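You operate a simulated robot arm through the tools that you are given. There is no shell and no other tool.

Carry out the task below with a simulated robot arm. There is one attempt and no reset: what you move stays moved.

## Task
Charge the earliest-dated battery from the grey rack to full in slot 1.
Fine: run FULL to the end and switch the dock off after it.

Only the result counts: the job must be done as asked and must still hold three seconds after the hand-in. Knocking over, shifting, dropping, spilling or breaking anything else fails it.

## Robot
A 7-joint arm with a two-finger parallel gripper, fixed in place. Base frame: the origin is on the floor under the middle of its stand, x ahead of it, y to its left, z up. Lengths are in mm, angles in degrees, forces in N, time in s.
With the tool pointing down near the work surface it reaches from about 240 to 680 mm from the base axis. Its first joint turns from -66.0 to 66.0 degrees. Payload 2.4 kg.
Tool frame: the origin (TCP) lies between the finger pads and is the grasp point; the fingertips stand 30 mm ahead of it; z points along the fingers, y is the line along which they close. The gripper opens to 94 mm. The fingers are 28 mm wide and 10 mm thick; the gripper's body (50 by 96 mm) begins 55 mm behind the TCP.
Orientation is told as [roll, pitch, yaw] about the base's x, y, z axes, in that order, counted from this pose: with the fingers straight down and closing along the base's y, the tool's x points along the base's -x, its y along +y and its z along -z.

## Interface
- The arm moves only by the tool drive_tool. Its argument "series" is a list of rows, each a list of 7 numbers: the shift along the tool's x, y, z in mm, then the turn, a rotation vector about the tool's x, y, z in degrees, then the closure in counts, from 0 (fully open) to 255 (shut). In form: [[dx, dy, dz, rx, ry, rz, fingers], ...]. A call has 1 to 20 rows; each row is the pose to reach, as a shift and turn from the pose commanded when the call began, along the tool's axes at that moment. A row lasts 0.2 s, in which the tool goes at most 50 mm and 8.6 degrees; a call with a longer step from one row to the next is refused whole, and so is a gripper value outside its range. A pose out of reach is approached as far as the arm can. The call stops where the force on the tool passes 40 N (or 10 N more than at its start, if that is more) or the arm is blocked; 0.2 s more then pass. Each finger travels about 153 mm/s and halts on what it meets, pressing with about 27 N; the grip force reading is that of the motor and also rises with nothing between the fingers. The clock runs only during rows and for 0.2 s after the last one: add rows that repeat a pose to give the fingers time. It gives the time, the measured TCP pose, the force on the tool (base axes), the opening and the grip force at its end, in the units of the frame above (readings bear some noise), with the torque about the TCP (base axes, N m) and any sound that the robot's microphone picked up, and new pictures: "pictures" is both (left out), scene, wrist or none.
- Cameras (640 x 400 px; columns grow to the right, rows downward): "scene" is fixed at [38.7, 471.2, 1457]; the picture's right is [-0.74, -0.67, 0.00], its down [-0.30, 0.33, -0.89] and it looks along [0.60, -0.66, -0.45] (base axes); focal length 339 px, centre (320, 200). "wrist" rides on the gripper at [76, 14, -103] in the tool frame; the picture's right is [-0.18, 0.98, 0.00], its down [-0.75, -0.14, -0.64] and it looks along [-0.63, -0.12, 0.77] (tool axes); focal length 243 px, centre (320, 200). There is no depth. A picture from a camera that has moved, and an enlarged one, comes with that camera's place and axes in the base frame and with its lens.
- zoom(camera, box): a new picture of the part [left, top, right, bottom] of that camera's present view, enlarged. No time passes.
- finish_job(): hands the job in; it is judged then, once.

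Nothing tells you positions but the pictures and the camera data. Unless the task says otherwise, let go and move clear before handing in.

The tools are called by a JSON object that holds its "api" and its "payload". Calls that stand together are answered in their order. drive_tool: Moves the arm, as the interface text tells. Its arguments: {"type":"object","properties":{"series":{"type":"array","items":{"type":"array","items":{"type":"number"}}},"pictures":{"type":"string","enum":["both","scene","wrist","none"]}},"required":["series"]} The other tools are called the same way: zoom (camera, box) takes an enlarged picture of a part of a camera's view; finish_job () hands the job in.

At the start:

```text
clock: 0.0
position: [356.9, 31.7, 1280.2]
tool_rot: [0.0, 0.0, 0.1]
wrist_force: [0.3, -0.5, 0.1]
moment: [0.0, 0.0, 0.02]
opening: 93.8
finger_force: 0.0
```

scene: 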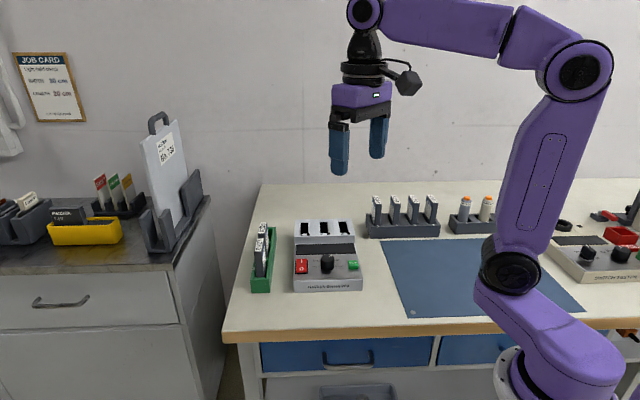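
wrist: 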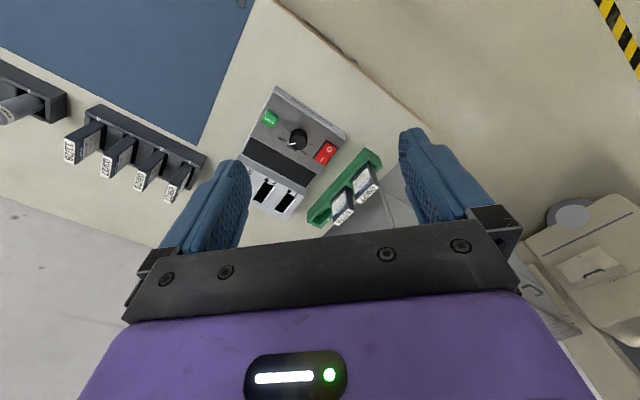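

I see a bench with a charging dock (three slots, red switch, knob, green button), a grey rack with four batteries and a green rack with two. I'll zoom in on these first.

{"api": "zoom", "payload": {"camera": "scene", "box": [280, 210, 370, 300]}}

{"api": "zoom", "payload": {"camera": "scene", "box": [360, 185, 450, 245]}}

{"api": "zoom", "payload": {"camera": "wrist", "box": [50, 95, 210, 205]}}

{"api": "zoom", "payload": {"camera": "wrist", "box": [230, 80, 390, 230]}}

{"api": "zoom", "payload": {"camera": "scene", "box": [0, 40, 220, 260]}}

```text
4.44 times, centred on (325, 255) of scene
camera zoom: at [38.7, 471.2, 1457.0], right [-0.74, -0.67, 0.0], down [-0.3, 0.33, -0.89], along [0.6, -0.66, -0.45], focal length 1508 px, centre (298, -44)
```

zoom: 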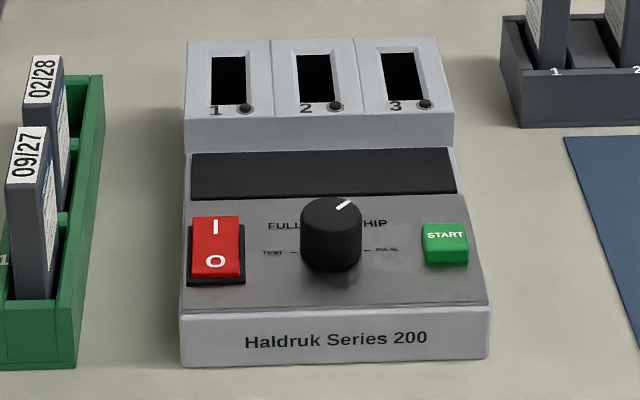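

```text
6.67 times, centred on (405, 215) of scene
camera zoom: at [38.7, 471.2, 1457.0], right [-0.74, -0.67, 0.0], down [-0.3, 0.33, -0.89], along [0.6, -0.66, -0.45], focal length 2262 px, centre (-247, 100)
```

zoom: 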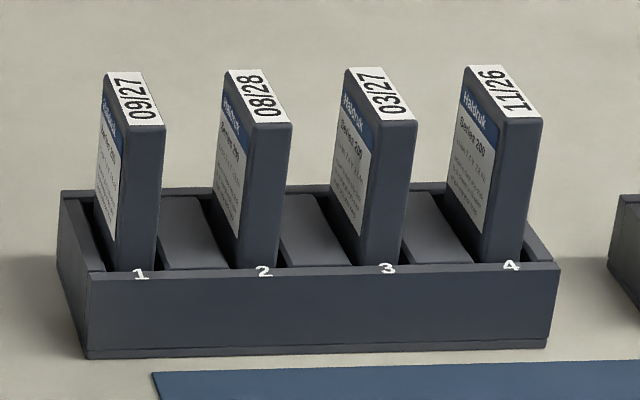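

```text
3.64 times, centred on (130, 150) of wrist
camera zoom: at [279.9, 44.6, 1382.7], right [0.18, 0.98, 0.0], down [0.75, -0.14, 0.64], along [0.63, -0.12, -0.77], focal length 882 px, centre (1011, 382)
```

zoom: 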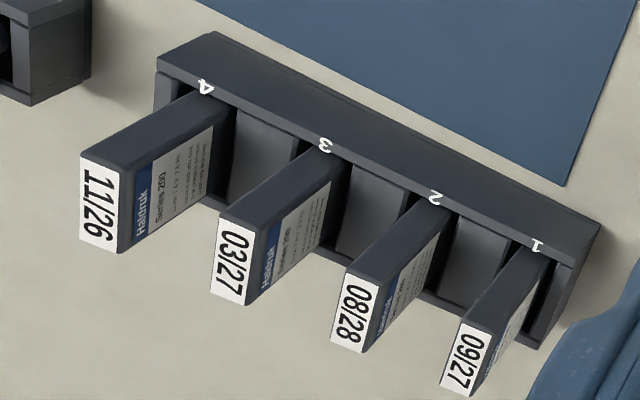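

```text
2.67 times, centred on (310, 155) of wrist
camera zoom: at [279.9, 44.6, 1382.7], right [0.18, 0.98, 0.0], down [0.75, -0.14, 0.64], along [0.63, -0.12, -0.77], focal length 647 px, centre (347, 320)
```

zoom: 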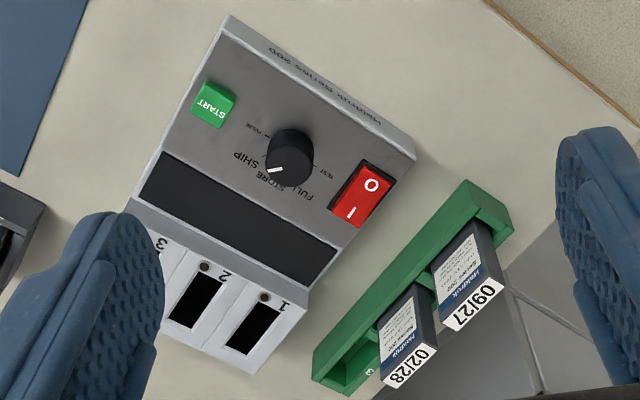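

```text
1.82 times, centred on (110, 150) of scene
camera zoom: at [38.7, 471.2, 1457.0], right [-0.74, -0.67, 0.0], down [-0.3, 0.33, -0.89], along [0.6, -0.66, -0.45], focal length 617 px, centre (702, 291)
```

zoom: 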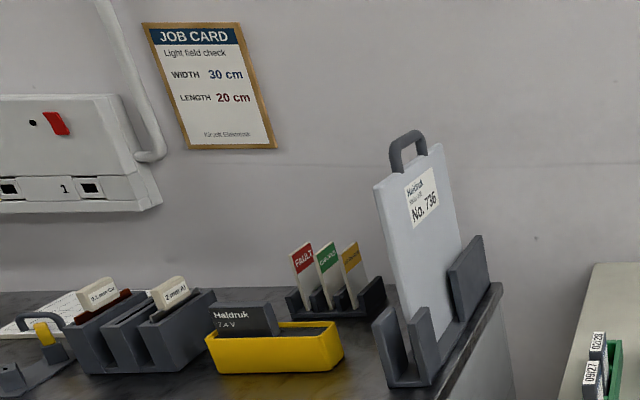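

The grey rack holds 09/27, 08/28, 03/27 and 11/26, so the earliest is 11/26 at position 4, which I place near (410, -445, 989). The dock knob is near (472, -33, 958) and slot 1 near (614, -98, 967). The bench is turned about 41°, so I'll turn the tool to match and hover in front of the dock for a closer look.

{"api": "drive_tool", "payload": {"series": [[-9, 1, 30, 0, 0, 8.1, 0], [-18, 2, 60, 0, 0, 16.2, 0], [-28, 3, 90, 0, 0, 24.3, 0], [-37, 4, 120, 0, 0, 32.4, 0], [-46, 6, 150, 0, 0, 40.5, 0], [-56, 7, 179, 0, 0, 48.6, 0]], "pictures": "both"}}

```text
clock: 1.4
position: [412.0, 39.6, 1101.4]
tool_rot: [0.0, 0.0, -48.7]
wrist_force: [0.2, 0.1, 0.2]
moment: [0.03, -0.02, -0.01]
opening: 94.0
finger_force: 0.0
camera wrist: at [372.1, 104.8, 1203.1], right [0.86, 0.51, 0.0], down [0.39, -0.66, 0.64], along [0.33, -0.55, -0.77], focal length 243 px, centre (320, 200)
```

scene: 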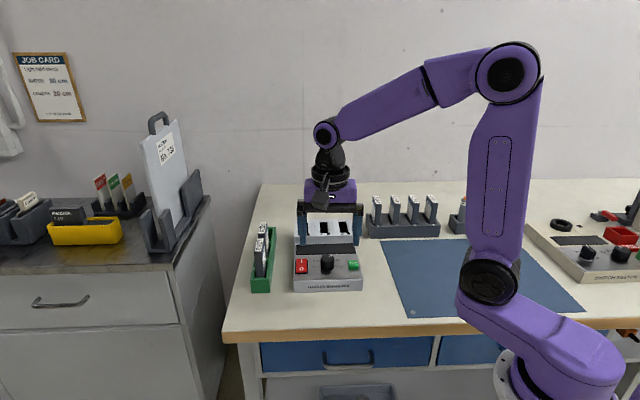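
wrist: 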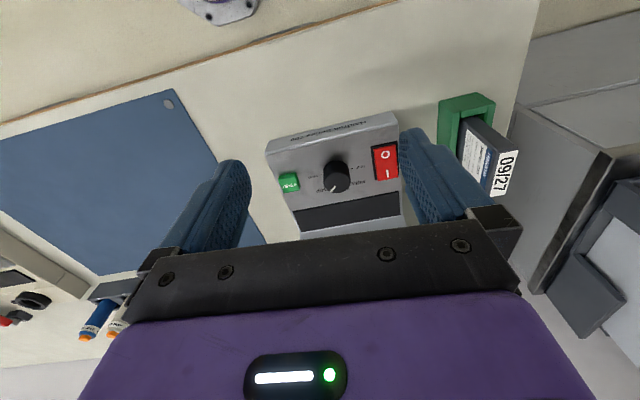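

{"api": "zoom", "payload": {"camera": "wrist", "box": [250, 100, 420, 240]}}

{"api": "zoom", "payload": {"camera": "scene", "box": [285, 240, 370, 300]}}

```text
2.86 times, centred on (335, 170) of wrist
camera zoom: at [372.1, 104.8, 1203.1], right [0.86, 0.51, 0.0], down [0.39, -0.66, 0.64], along [0.33, -0.55, -0.77], focal length 693 px, centre (277, 286)
```

zoom: 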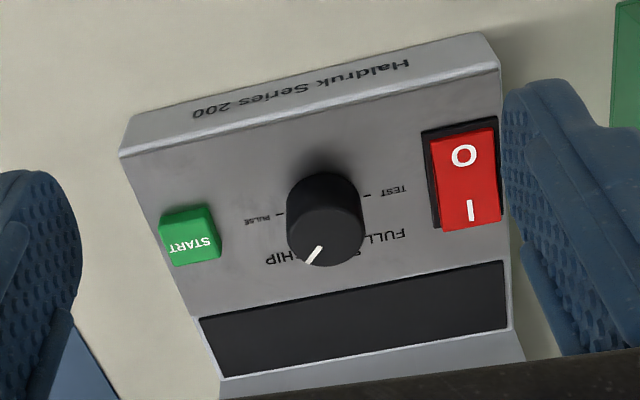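

```text
6.67 times, centred on (328, 270) of scene
camera zoom: at [38.7, 471.2, 1457.0], right [-0.74, -0.67, 0.0], down [-0.3, 0.33, -0.89], along [0.6, -0.66, -0.45], focal length 2262 px, centre (270, -267)
```

zoom: 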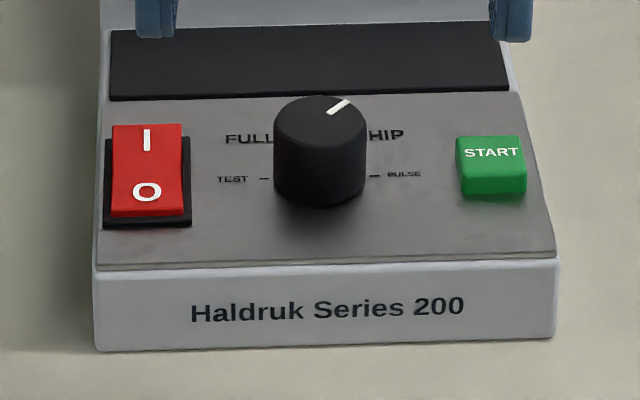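

The panel is a tilted console with the knob pointing toward SHIP, and the display is dark, so the dock looks off. I'll now hover above battery 4 (11/26) in the grey rack, with the yaw adjusted to about -45°.

{"api": "drive_tool", "payload": {"series": [[-33, -29, -10, 0, 0, -0.4, 60], [-66, -59, -20, 0, 0, -0.7, 120], [-99, -88, -28, 0, 0, -1.0, 120], [-132, -117, -28.6, 0, 0, -1.4, 120], [-166, -147, -28.6, 0, 0, -1.7, 120], [-199, -176, -28.6, 0, 0, -2.0, 120], [-232, -205, -28.6, 0, 0, -2.4, 120], [-265, -235, -28.6, 0, 0, -2.7, 120], [-298, -264, -28.6, 0, 0, -3.0, 120], [-331, -293, -28.6, 0, 0, -3.4, 120], [-364, -322.7, -28.6, 0, 0, -3.7, 120], [-364, -322.7, -28.6, 0, 0, -3.7, 120]], "pictures": "both"}}

```text
clock: 4.0
position: [411.1, -448.3, 1129.3]
tool_rot: [0.1, 0.0, -44.8]
wrist_force: [-0.1, 0.1, 0.1]
moment: [-0.01, 0.0, 0.02]
opening: 49.8
finger_force: 0.0
camera wrist: at [367.3, -385.9, 1232.0], right [0.82, 0.57, 0.0], down [0.44, -0.63, 0.64], along [0.36, -0.53, -0.77], focal length 243 px, centre (320, 200)
```

scene: 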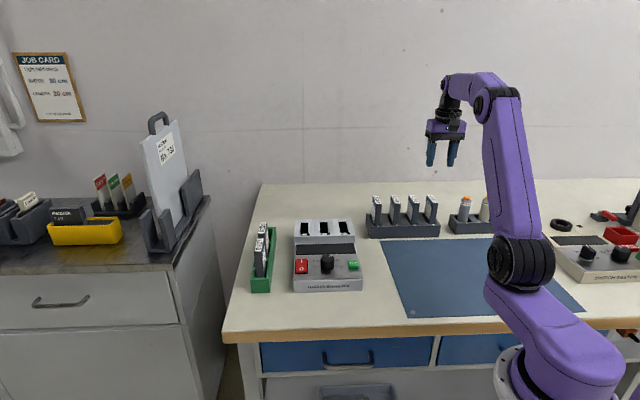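
wrist: 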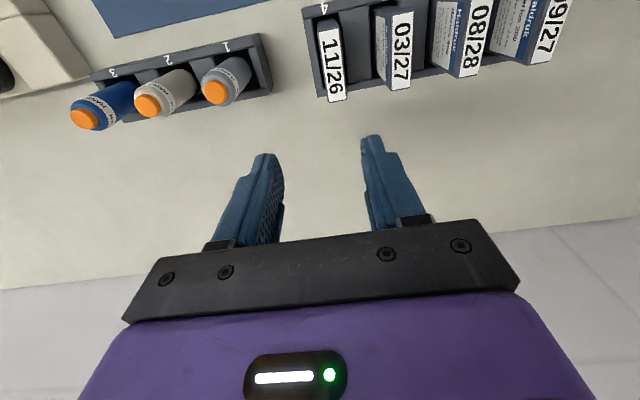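

{"api": "zoom", "payload": {"camera": "wrist", "box": [290, 0, 450, 110]}}

{"api": "zoom", "payload": {"camera": "scene", "box": [360, 185, 450, 245]}}

```text
3.64 times, centred on (370, 55) of wrist
camera zoom: at [367.3, -385.9, 1232.0], right [0.82, 0.57, 0.0], down [0.44, -0.63, 0.64], along [0.36, -0.53, -0.77], focal length 882 px, centre (138, 727)
```

zoom: 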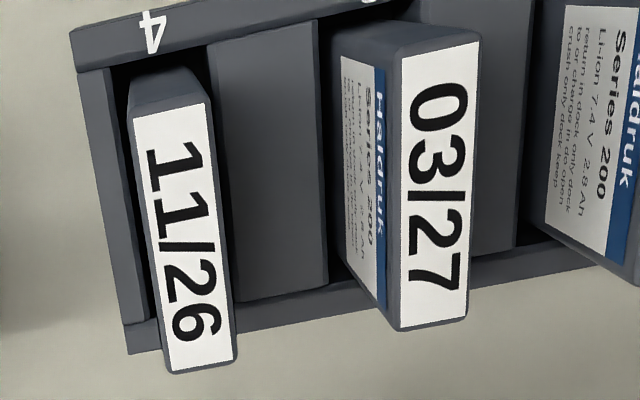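

```text
6.67 times, centred on (405, 215) of scene
camera zoom: at [38.7, 471.2, 1457.0], right [-0.74, -0.67, 0.0], down [-0.3, 0.33, -0.89], along [0.6, -0.66, -0.45], focal length 2262 px, centre (-247, 100)
```

zoom: 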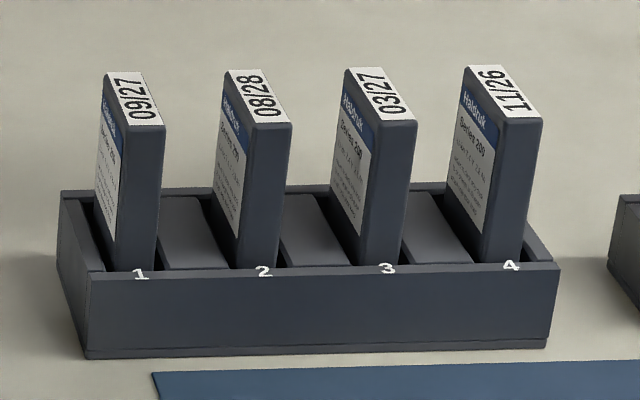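

The 11/26 battery is in view. Its top centre comes out about 31 mm along tool x and 17 mm along tool y from the TCP, and the row lies at 45°. I'll move over it and come down partway to refine this.

{"api": "drive_tool", "payload": {"series": [[16, 9, 20, 0, 0, 0, 120], [31, 17.2, 40, 0, 0, 0, 120], [31, 17.2, 54, 0, 0, 0, 120]], "pictures": "both"}}

```text
clock: 4.8
position: [400.3, -413.5, 1073.8]
tool_rot: [-0.1, -0.1, -44.8]
wrist_force: [0.5, -0.2, 0.9]
moment: [0.02, -0.01, -0.04]
opening: 49.5
finger_force: 0.0
camera wrist: at [357.6, -350.8, 1177.5], right [0.82, 0.57, 0.0], down [0.43, -0.63, 0.64], along [0.36, -0.53, -0.77], focal length 243 px, centre (320, 200)
```

scene: 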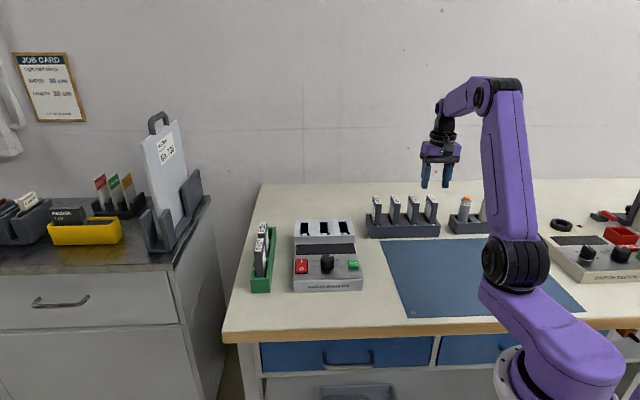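
wrist: 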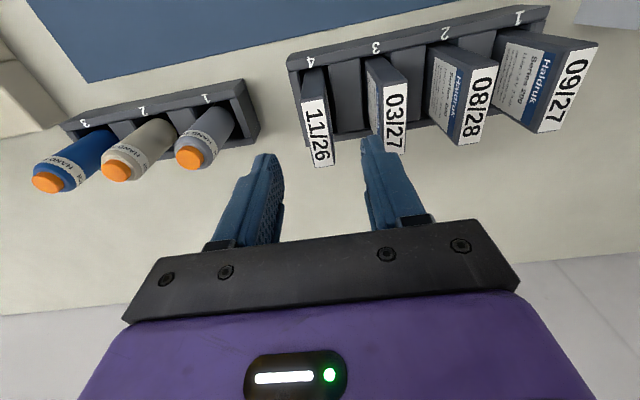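

{"api": "zoom", "payload": {"camera": "wrist", "box": [270, 50, 430, 170]}}

```text
3.33 times, centred on (350, 110) of wrist
camera zoom: at [357.6, -350.8, 1177.5], right [0.82, 0.57, 0.0], down [0.43, -0.63, 0.64], along [0.36, -0.53, -0.77], focal length 809 px, centre (220, 500)
```

zoom: 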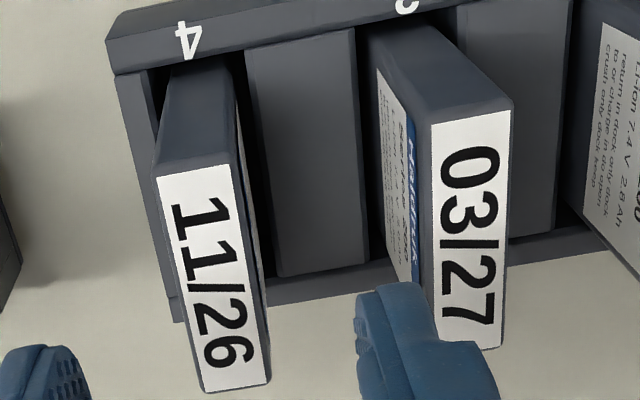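

My refined estimate puts the battery top centre almost straight under the TCP, at z ≈ 1012. I'll go down to TCP z ≈ 990 and check the finger clearance before closing.

{"api": "drive_tool", "payload": {"series": [[2, -0.5, 25, 0, 0, 0, 120], [2, -0.5, 50, 0, 0, 0, 120], [2, -0.5, 70, 0, 0, 0, 120], [2, -0.5, 82, 0, 0, 0, 120]], "pictures": "both"}}

```text
clock: 5.8
position: [398.6, -413.1, 993.2]
tool_rot: [0.0, 0.0, -44.9]
wrist_force: [-0.3, -0.5, 1.0]
moment: [-0.03, 0.01, -0.01]
opening: 49.9
finger_force: 0.1
camera wrist: at [355.4, -350.6, 1095.2], right [0.82, 0.57, 0.0], down [0.43, -0.63, 0.64], along [0.36, -0.53, -0.77], focal length 243 px, centre (320, 200)
```

scene: 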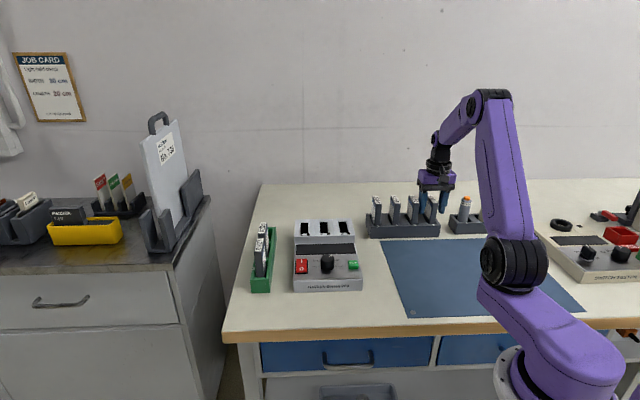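
wrist: 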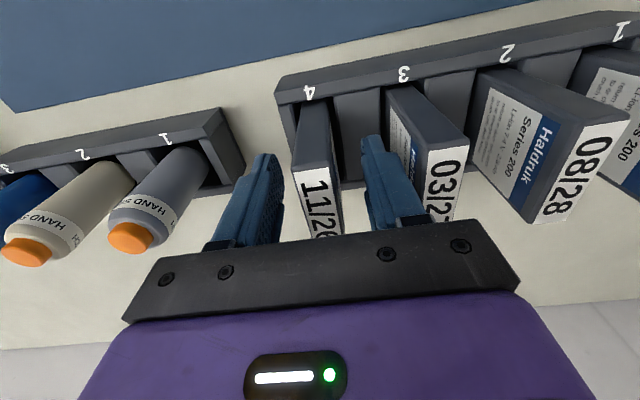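

{"api": "zoom", "payload": {"camera": "wrist", "box": [200, 70, 480, 250]}}

{"api": "zoom", "payload": {"camera": "scene", "box": [380, 160, 480, 245]}}

```text
2.22 times, centred on (340, 160) of wrist
camera zoom: at [355.4, -350.6, 1095.2], right [0.82, 0.57, 0.0], down [0.43, -0.63, 0.64], along [0.36, -0.53, -0.77], focal length 539 px, centre (276, 289)
```

zoom: 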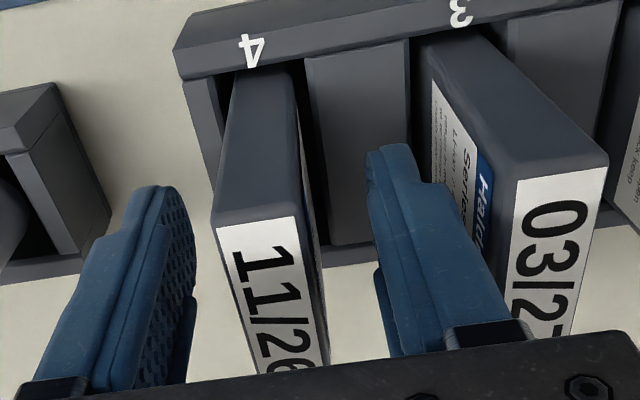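

```text
4.71 times, centred on (430, 202) of scene
camera zoom: at [38.7, 471.2, 1457.0], right [-0.74, -0.67, 0.0], down [-0.3, 0.33, -0.89], along [0.6, -0.66, -0.45], focal length 1597 px, centre (-198, 188)
```

zoom: 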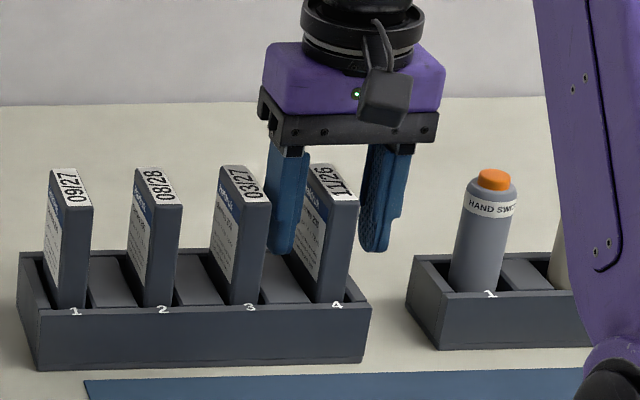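

The fingers straddle battery 4 and clear battery 3. I'll close on it now.

{"api": "drive_tool", "payload": {"series": [[0, 0, 0, 0, 0, 0, 180], [0, 0, 0, 0, 0, 0, 255], [0, 0, 0, 0, 0, 0, 255], [0, 0, 0, 0, 0, 0, 255]], "pictures": "both"}}

```text
clock: 6.8
position: [398.6, -413.7, 992.6]
tool_rot: [0.0, 0.1, -44.9]
wrist_force: [1.0, 0.7, 0.4]
moment: [0.0, 0.01, 0.02]
opening: 22.1
finger_force: 27.2
camera wrist: at [355.5, -350.6, 1095.5], right [0.82, 0.57, 0.0], down [0.43, -0.63, 0.64], along [0.36, -0.53, -0.77], focal length 243 px, centre (320, 200)
```

scene: 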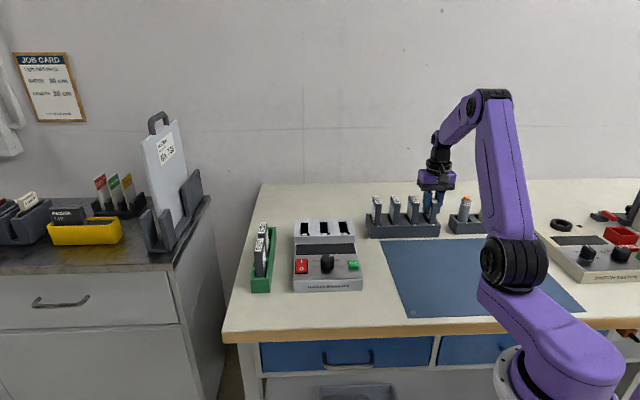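
wrist: 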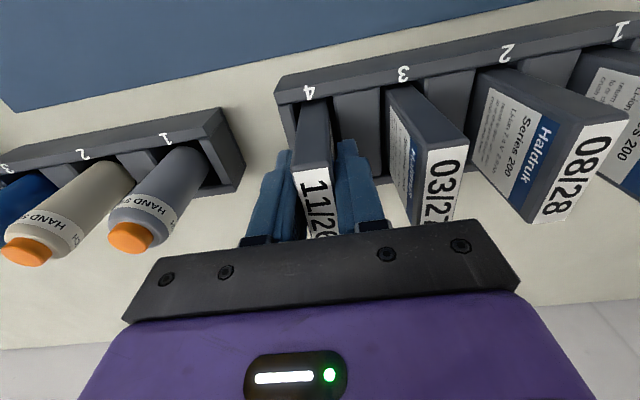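

It's gripped, and the battery is about 22 mm thick. I'll lift it straight up.

{"api": "drive_tool", "payload": {"series": [[0, 0, -15, 0, 0, 0, 255], [0, 0, -35, 0, 0, 0, 255], [0, 0, -70, 0, 0, 0, 255], [0, 0, -110, 0, 0, 0, 255], [0, 0, -150, 0, 0, 0, 255], [0, 0, -170, 0, 0, 0, 255]], "pictures": "both"}}

```text
clock: 8.2
position: [398.9, -413.0, 1163.8]
tool_rot: [0.0, 0.0, -44.9]
wrist_force: [-0.2, 0.0, -2.4]
moment: [0.02, 0.02, 0.04]
opening: 22.3
finger_force: 27.0
camera wrist: at [355.5, -350.7, 1266.7], right [0.82, 0.57, 0.0], down [0.43, -0.63, 0.64], along [0.36, -0.53, -0.77], focal length 243 px, centre (320, 200)
```

scene: 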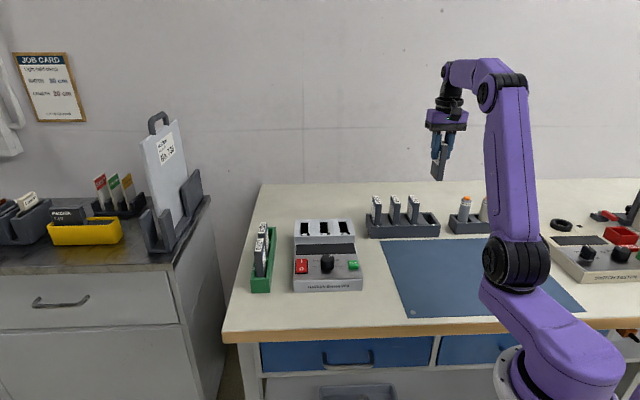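
wrist: 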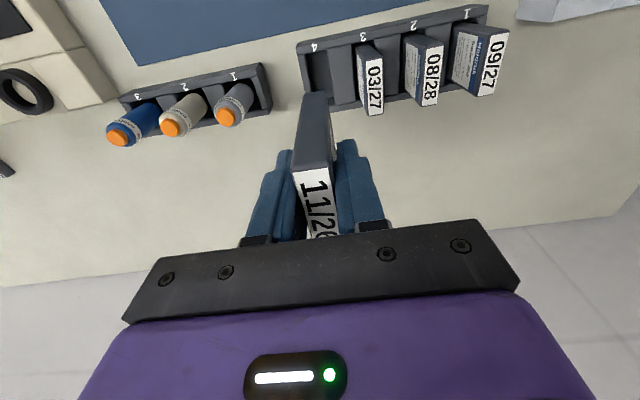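

{"api": "zoom", "payload": {"camera": "scene", "box": [400, 90, 500, 190]}}

{"api": "zoom", "payload": {"camera": "wrist", "box": [240, 80, 400, 250]}}

{"api": "zoom", "payload": {"camera": "scene", "box": [285, 210, 370, 265]}}

```text
4.00 times, centred on (450, 140) of scene
camera zoom: at [38.7, 471.2, 1457.0], right [-0.74, -0.67, 0.0], down [-0.3, 0.33, -0.89], along [0.6, -0.66, -0.45], focal length 1357 px, centre (-200, 440)
```

zoom: 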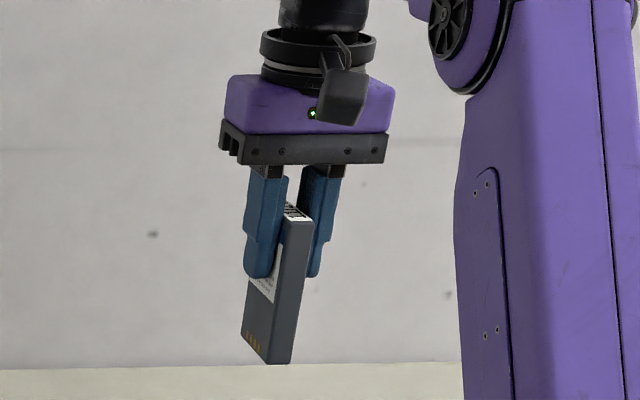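

```text
2.35 times, centred on (320, 165) of wrist
camera zoom: at [355.5, -350.7, 1266.7], right [0.82, 0.57, 0.0], down [0.43, -0.63, 0.64], along [0.36, -0.53, -0.77], focal length 571 px, centre (320, 282)
```

zoom: 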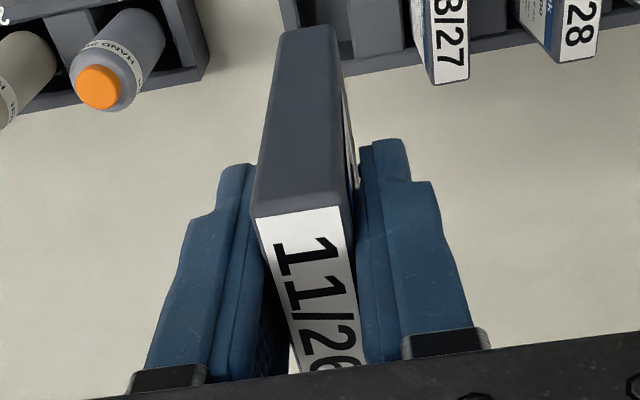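

```text
7.27 times, centred on (328, 238) of scene
camera zoom: at [38.7, 471.2, 1457.0], right [-0.74, -0.67, 0.0], down [-0.3, 0.33, -0.89], along [0.6, -0.66, -0.45], focal length 2467 px, centre (266, -73)
```

zoom: 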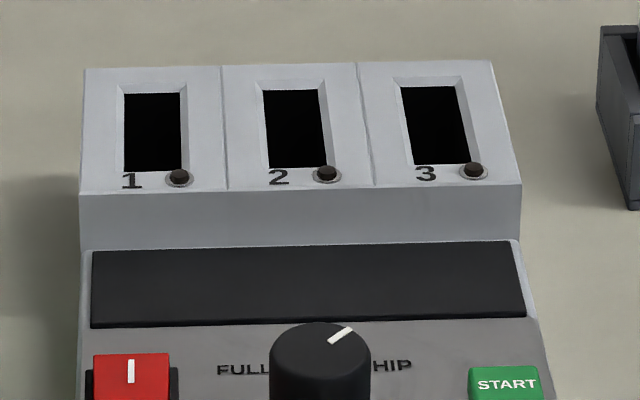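

The battery is lifted cleanly. It's about 110 mm tall, and its bottom is about 90 mm below the TCP. I'll carry it high to a hover over slot 2, so the wrist camera can see the slots and I can locate slot 1 precisely.

{"api": "drive_tool", "payload": {"series": [[9, 40, 0, 0, 0, 0.2, 255], [19, 80, 0, 0, 0, 0.4, 255], [28, 120, 0, 0, 0, 0.6, 255], [38, 160, 5, 0, 0, 0.8, 255], [47, 200, 10, 0, 0, 1, 255], [57, 240, 20, 0, 0, 1, 255], [66, 280, 30, 0, 0, 1, 255], [75.6, 320, 43, 0, 0, 1, 255], [75.6, 320, 43, 0, 0, 1, 255]], "pictures": "both"}}

```text
clock: 10.2
position: [571.0, -132.5, 1120.5]
tool_rot: [0.0, 0.0, -45.9]
wrist_force: [-0.5, -0.3, -1.4]
moment: [0.03, 0.01, -0.02]
opening: 22.1
finger_force: 26.9
camera wrist: at [528.8, -69.0, 1222.5], right [0.83, 0.55, 0.0], down [0.42, -0.64, 0.64], along [0.35, -0.54, -0.77], focal length 243 px, centre (320, 200)
```

scene: 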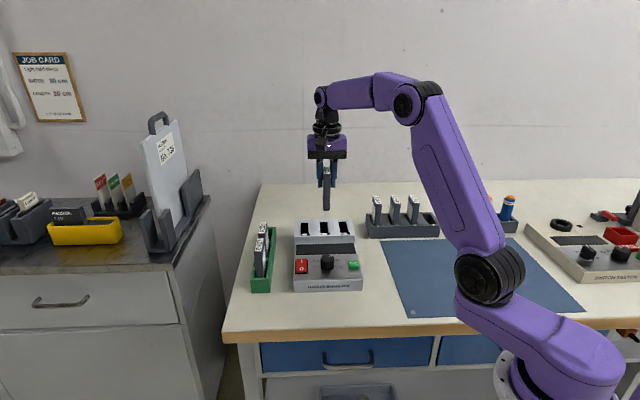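
wrist: 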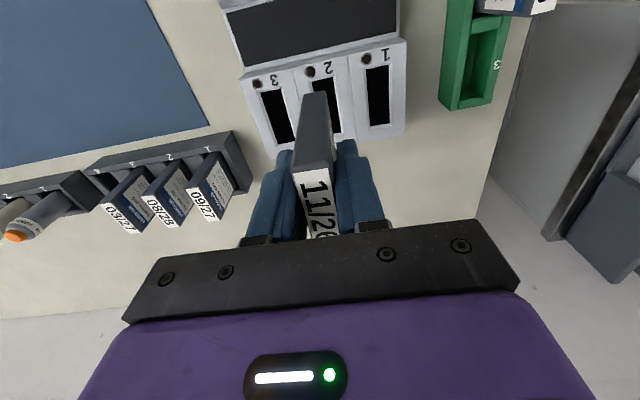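

{"api": "zoom", "payload": {"camera": "wrist", "box": [230, 20, 430, 160]}}

{"api": "zoom", "payload": {"camera": "wrist", "box": [340, 30, 420, 140]}}

{"api": "zoom", "payload": {"camera": "wrist", "box": [270, 80, 370, 250]}}

```text
2.86 times, centred on (330, 90) of wrist
camera zoom: at [528.8, -69.0, 1222.5], right [0.83, 0.55, 0.0], down [0.42, -0.64, 0.64], along [0.35, -0.54, -0.77], focal length 693 px, centre (291, 514)
```

zoom: 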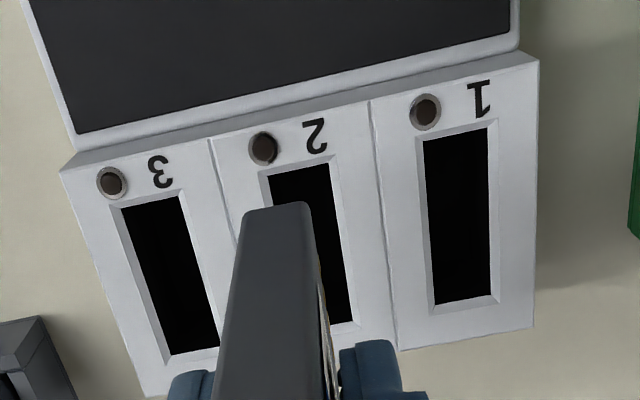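

```text
3.64 times, centred on (380, 85) of wrist
camera zoom: at [528.8, -69.0, 1222.5], right [0.83, 0.55, 0.0], down [0.42, -0.64, 0.64], along [0.35, -0.54, -0.77], focal length 882 px, centre (102, 618)
```

zoom: 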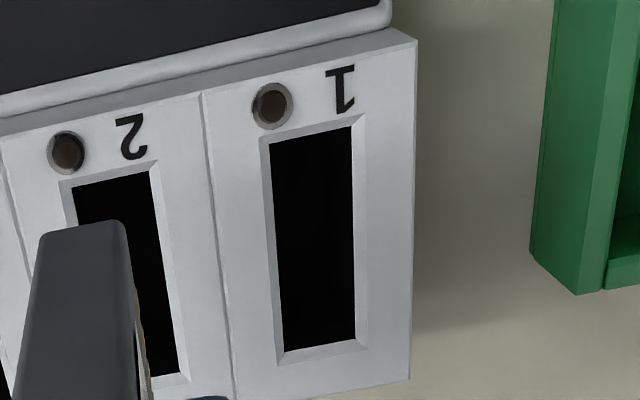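

```text
2.35 times, centred on (320, 165) of wrist
camera zoom: at [528.8, -69.0, 1222.5], right [0.83, 0.55, 0.0], down [0.42, -0.64, 0.64], along [0.35, -0.54, -0.77], focal length 571 px, centre (320, 282)
```

zoom: 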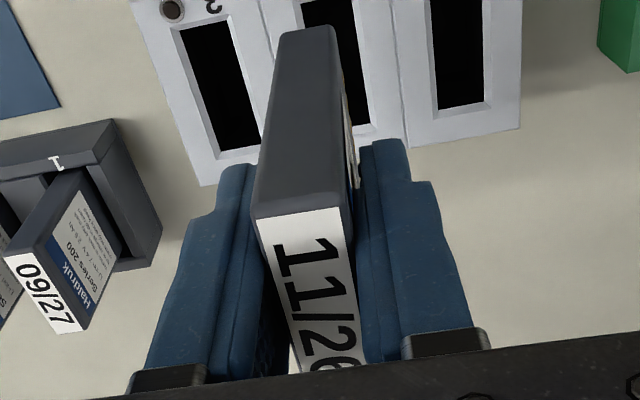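

Slot 1 shows clearly at the right. The slots look level and chamfered, with only a millimetre or so of clearance, so I need a second viewpoint. I'll move past slot 1 so it shows just ahead of the battery's bottom edge.

{"api": "drive_tool", "payload": {"series": [[-13, 20, 0, 0, 0, -0.3, 255], [-26, 40, 0, 0, 0, -0.7, 255], [-40, 60, 0, 0, 0, -0.7, 255], [-40, 60, 0, 0, 0, -0.7, 255]], "pictures": "both"}}

```text
clock: 11.2
position: [642.6, -119.5, 1120.7]
tool_rot: [-0.1, 0.1, -45.1]
wrist_force: [0.5, -1.0, -2.3]
moment: [0.03, -0.02, 0.0]
opening: 22.1
finger_force: 27.2
camera wrist: at [598.6, -56.2, 1223.1], right [0.83, 0.56, 0.0], down [0.43, -0.63, 0.64], along [0.36, -0.53, -0.77], focal length 243 px, centre (320, 200)
```

scene: 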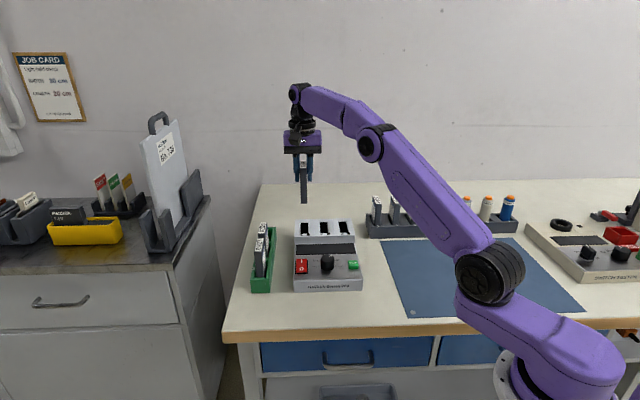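
wrist: 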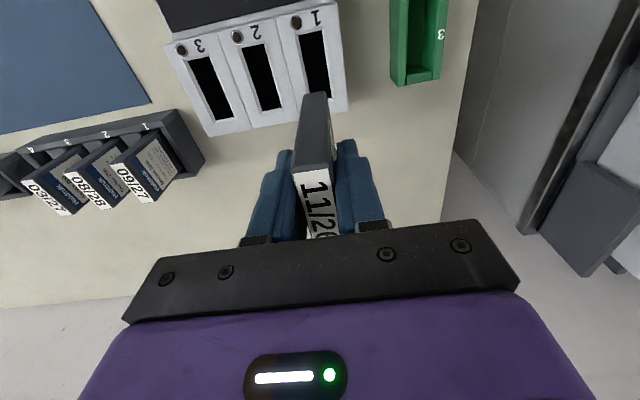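

{"api": "zoom", "payload": {"camera": "wrist", "box": [260, 0, 360, 120]}}

{"api": "zoom", "payload": {"camera": "wrist", "box": [160, 0, 360, 140]}}

```text
3.33 times, centred on (310, 60) of wrist
camera zoom: at [598.6, -56.2, 1223.1], right [0.83, 0.56, 0.0], down [0.43, -0.63, 0.64], along [0.36, -0.53, -0.77], focal length 809 px, centre (353, 667)
```

zoom: 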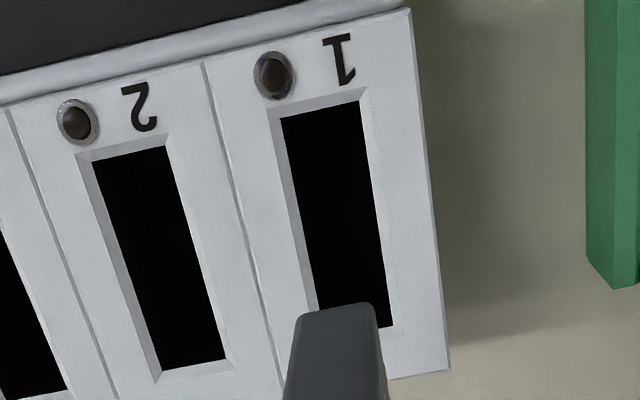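

```text
2.86 times, centred on (260, 70) of wrist
camera zoom: at [598.6, -56.2, 1223.1], right [0.83, 0.56, 0.0], down [0.43, -0.63, 0.64], along [0.36, -0.53, -0.77], focal length 693 px, centre (491, 571)
```

zoom: 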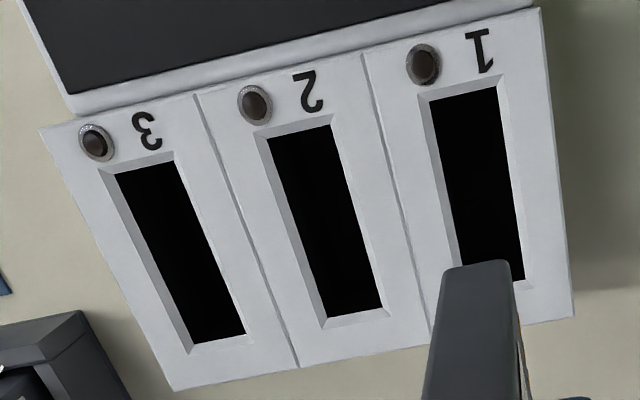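

Combining the two views puts slot 1's centre about 27 mm along tool x from the battery's current centre and level with it in tool y. The slot plane is about 73 mm below the battery's bottom. I'll shift over it, come down 45 mm and check the alignment.

{"api": "drive_tool", "payload": {"series": [[14, 0.3, 0, 0, 0, 0.3, 255], [27.3, 0.45, 0, 0, 0, 0.5, 255], [27.3, 0.45, 25, 0, 0, 0.5, 255], [27.3, 0.45, 45, 0, 0, 0.5, 255], [27.3, 0.45, 45, 0, 0, 0.5, 255]], "pictures": "both"}}

{"api": "zoom", "payload": {"camera": "wrist", "box": [250, 40, 370, 180]}}

{"api": "zoom", "payload": {"camera": "scene", "box": [270, 170, 370, 260]}}

```text
clock: 12.4
position: [623.8, -100.1, 1075.9]
tool_rot: [0.0, 0.1, -45.7]
wrist_force: [0.2, 0.2, -1.4]
moment: [0.02, 0.0, -0.01]
opening: 22.1
finger_force: 27.3
camera wrist: at [580.5, -36.2, 1177.9], right [0.83, 0.56, 0.0], down [0.43, -0.64, 0.64], along [0.36, -0.53, -0.77], focal length 243 px, centre (320, 200)
```

scene: 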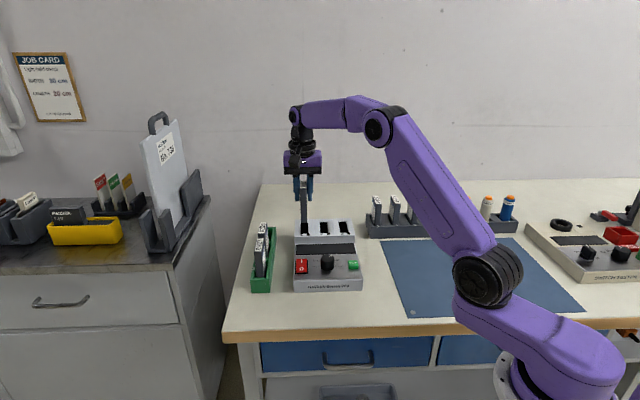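
wrist: 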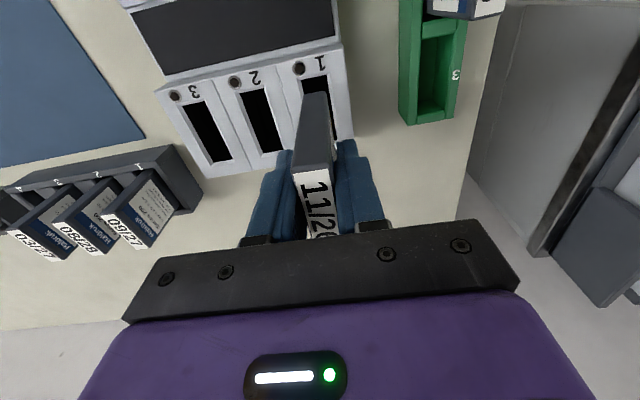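

```text
2.86 times, centred on (310, 110) of wrist
camera zoom: at [580.5, -36.2, 1177.9], right [0.83, 0.56, 0.0], down [0.43, -0.64, 0.64], along [0.36, -0.53, -0.77], focal length 693 px, centre (349, 457)
```

zoom: 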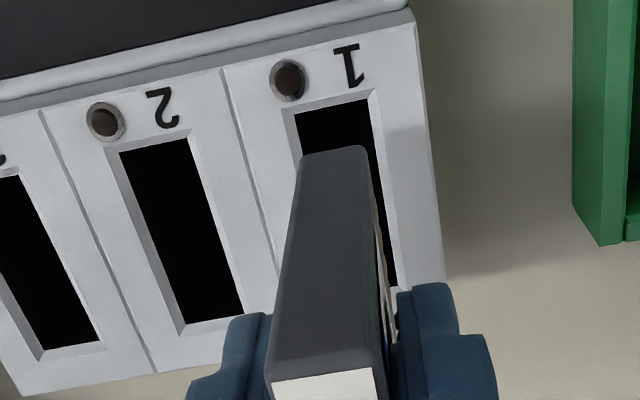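

```text
4.44 times, centred on (320, 215) of scene
camera zoom: at [38.7, 471.2, 1457.0], right [-0.74, -0.67, 0.0], down [-0.3, 0.33, -0.89], along [0.6, -0.66, -0.45], focal length 1508 px, centre (320, 133)
```

zoom: 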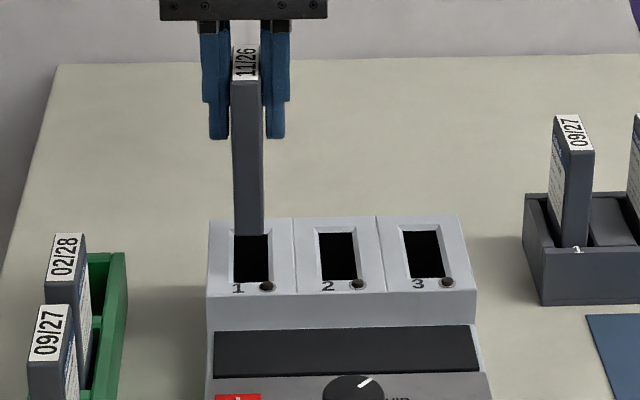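

{"api": "zoom", "payload": {"camera": "scene", "box": [312, 205, 342, 240]}}

{"api": "zoom", "payload": {"camera": "wrist", "box": [285, 60, 345, 110]}}

```text
11.43 times, centred on (327, 222) of scene
camera zoom: at [38.7, 471.2, 1457.0], right [-0.74, -0.67, 0.0], down [-0.3, 0.33, -0.89], along [0.6, -0.66, -0.45], focal length 3877 px, centre (240, -57)
```

zoom: 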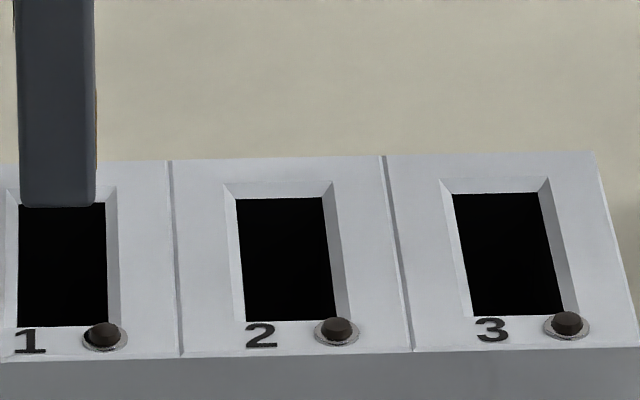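

```text
8.00 times, centred on (315, 85) of wrist
camera zoom: at [580.5, -36.2, 1177.9], right [0.83, 0.56, 0.0], down [0.43, -0.64, 0.64], along [0.36, -0.53, -0.77], focal length 1941 px, centre (360, 1120)
```

zoom: 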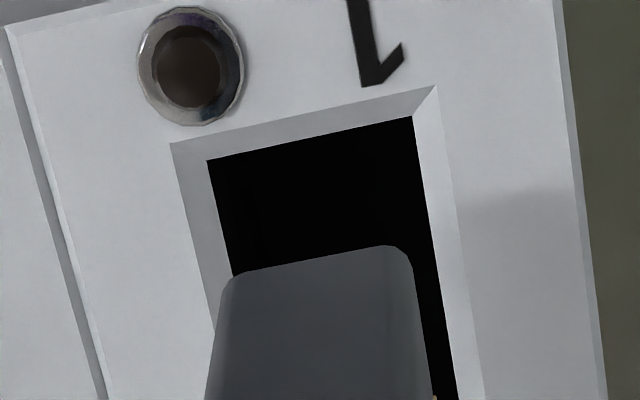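

The battery is about 18 mm wide and the slot about 22 mm, so there is some room. A small correction of +1.4 in tool x and -0.8 in tool y should centre it. I'll descend about 45 mm and watch the force.

{"api": "drive_tool", "payload": {"series": [[1.4, -0.8, 5, 0, 0, 0, 255], [1.4, -0.8, 18, 0, 0, 0, 255], [1.4, -0.8, 26, 0, 0, 0, 255], [1.4, -0.8, 32, 0, 0, 0, 255], [1.4, -0.8, 38, 0, 0, 0, 255], [1.4, -0.8, 44, 0, 0, 0, 255]], "pictures": "both"}}

{"api": "zoom", "payload": {"camera": "wrist", "box": [250, 60, 370, 180]}}

{"api": "zoom", "payload": {"camera": "scene", "box": [290, 180, 350, 240]}}

```text
clock: 13.8
position: [622.0, -99.7, 1031.4]
tool_rot: [0.0, 0.0, -45.6]
wrist_force: [0.9, -0.6, -1.9]
moment: [0.02, -0.02, 0.0]
opening: 22.0
finger_force: 27.1
camera wrist: at [578.8, -36.1, 1133.9], right [0.83, 0.56, 0.0], down [0.43, -0.64, 0.64], along [0.36, -0.53, -0.77], focal length 243 px, centre (320, 200)
```

scene: 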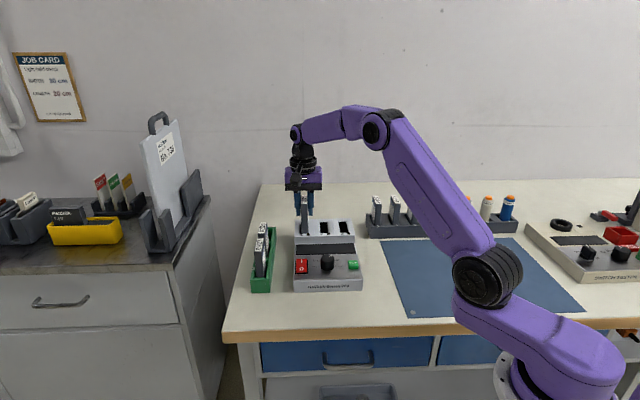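
wrist: 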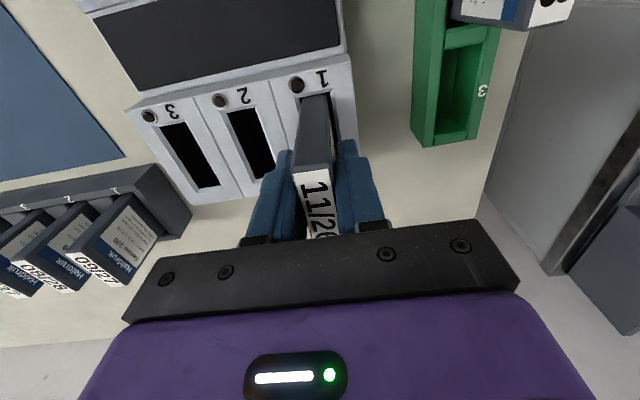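

```text
3.33 times, centred on (310, 120) of wrist
camera zoom: at [578.8, -36.1, 1133.9], right [0.83, 0.56, 0.0], down [0.43, -0.64, 0.64], along [0.36, -0.53, -0.77], focal length 809 px, centre (353, 467)
```

zoom: 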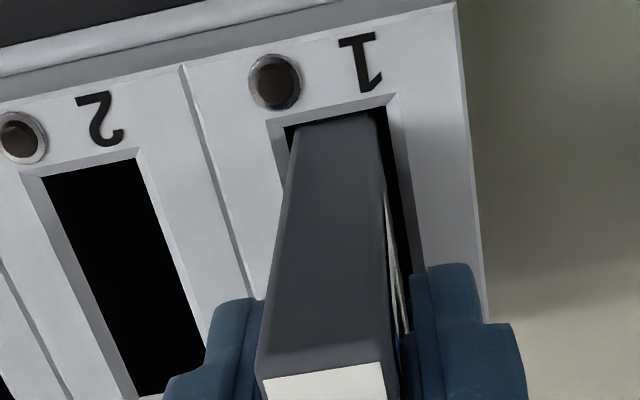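

```text
6.67 times, centred on (320, 210) of scene
camera zoom: at [38.7, 471.2, 1457.0], right [-0.74, -0.67, 0.0], down [-0.3, 0.33, -0.89], along [0.6, -0.66, -0.45], focal length 2262 px, centre (320, 133)
```

zoom: 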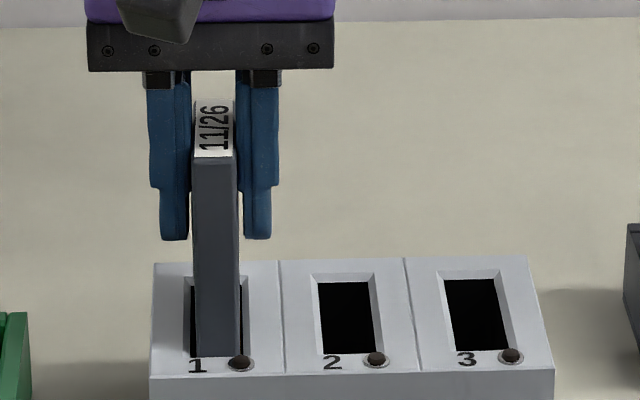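

The battery bottom is inside the slot opening with no contact force. I'll keep lowering in small steps until it seats.

{"api": "drive_tool", "payload": {"series": [[0, 0, 4, 0, 0, 0, 255], [0, 0, 8, 0, 0, 0, 255], [0, 0, 12, 0, 0, 0, 255], [0, 0, 16, 0, 0, 0, 255], [0, 0, 20, 0, 0, 0, 255]], "pictures": "wrist"}}

{"api": "zoom", "payload": {"camera": "wrist", "box": [250, 60, 370, 180]}}

{"api": "zoom", "payload": {"camera": "scene", "box": [290, 180, 350, 240]}}

```text
clock: 15.0
position: [622.0, -99.5, 1012.3]
tool_rot: [0.0, 0.0, -45.8]
wrist_force: [-0.3, -0.2, -1.2]
moment: [0.02, 0.01, -0.01]
opening: 22.2
finger_force: 27.1
camera wrist: at [579.3, -36.2, 1114.1], right [0.83, 0.56, 0.0], down [0.43, -0.64, 0.64], along [0.36, -0.53, -0.77], focal length 243 px, centre (320, 200)
```

wrist: 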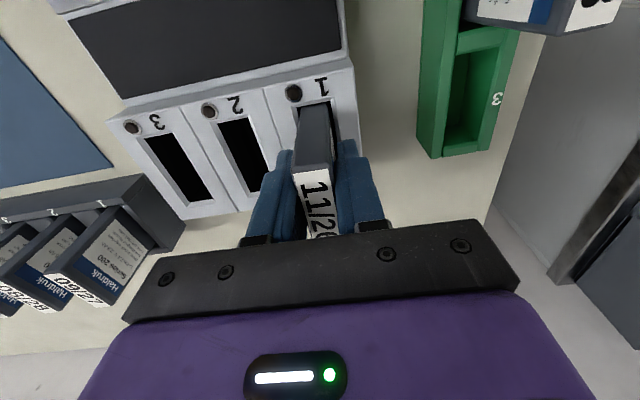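

```text
3.33 times, centred on (310, 120) of wrist
camera zoom: at [579.3, -36.2, 1114.1], right [0.83, 0.56, 0.0], down [0.43, -0.64, 0.64], along [0.36, -0.53, -0.77], focal length 809 px, centre (353, 467)
```

zoom: 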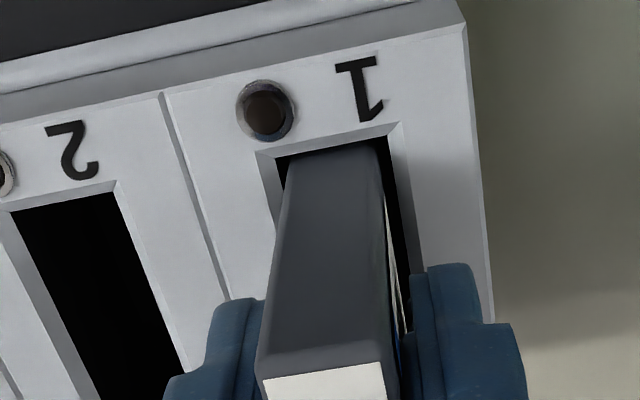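

```text
6.67 times, centred on (320, 210) of scene
camera zoom: at [38.7, 471.2, 1457.0], right [-0.74, -0.67, 0.0], down [-0.3, 0.33, -0.89], along [0.6, -0.66, -0.45], focal length 2262 px, centre (320, 133)
```

zoom: 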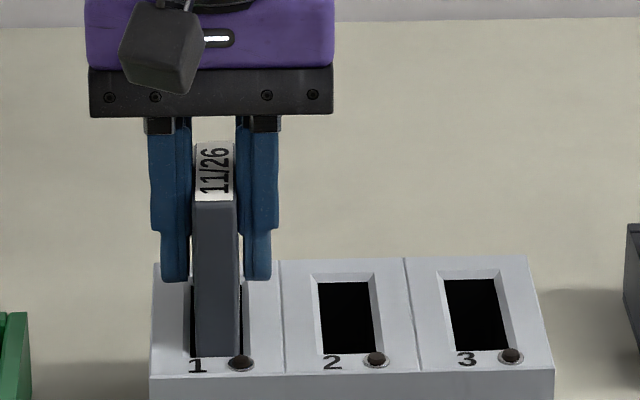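

It's sliding in cleanly. I'll continue down until it bottoms out.

{"api": "drive_tool", "payload": {"series": [[0, 0, 3, 0, 0, 0, 255], [0, 0, 6, 0, 0, 0, 255], [0, 0, 9, 0, 0, 0, 255], [0, 0, 12, 0, 0, 0, 255], [0, 0, 15, 0, 0, 0, 255]], "pictures": "wrist"}}

{"api": "zoom", "payload": {"camera": "wrist", "box": [250, 60, 370, 180]}}

{"api": "zoom", "payload": {"camera": "scene", "box": [290, 180, 350, 240]}}

```text
clock: 16.2
position: [623.3, -100.3, 998.9]
tool_rot: [0.3, -0.2, -45.7]
wrist_force: [-6.4, 0.3, 25.8]
moment: [-0.26, 0.15, -0.02]
opening: 22.2
finger_force: 26.6
camera wrist: at [579.1, -36.3, 1101.2], right [0.83, 0.56, 0.0], down [0.42, -0.64, 0.65], along [0.36, -0.54, -0.76], focal length 243 px, centre (320, 200)
```

wrist: 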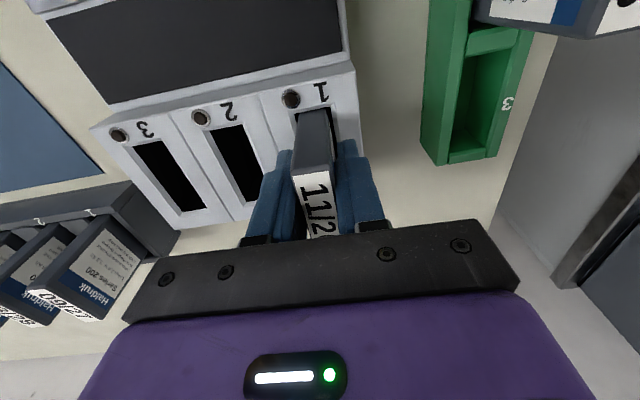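

```text
3.33 times, centred on (310, 120) of wrist
camera zoom: at [579.1, -36.3, 1101.2], right [0.83, 0.56, 0.0], down [0.42, -0.64, 0.65], along [0.36, -0.54, -0.76], focal length 809 px, centre (353, 467)
```

zoom: 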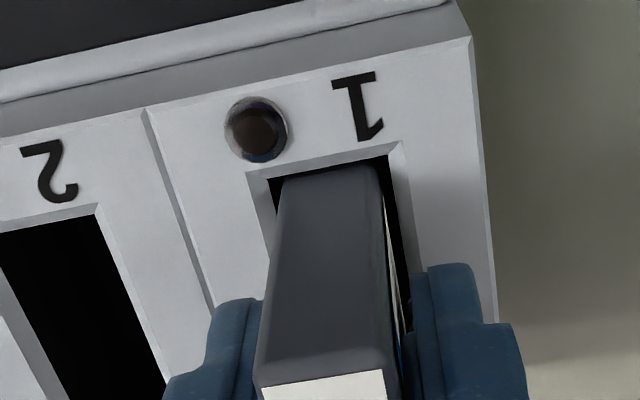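

```text
6.67 times, centred on (320, 210) of scene
camera zoom: at [38.0, 471.3, 1457.0], right [-0.74, -0.67, 0.0], down [-0.3, 0.33, -0.89], along [0.6, -0.66, -0.45], focal length 2262 px, centre (320, 133)
```

zoom: 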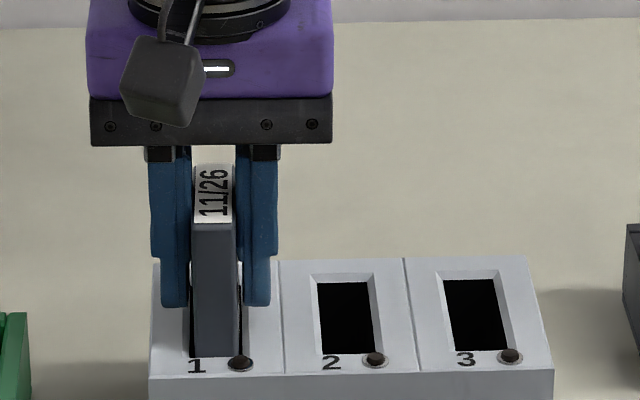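

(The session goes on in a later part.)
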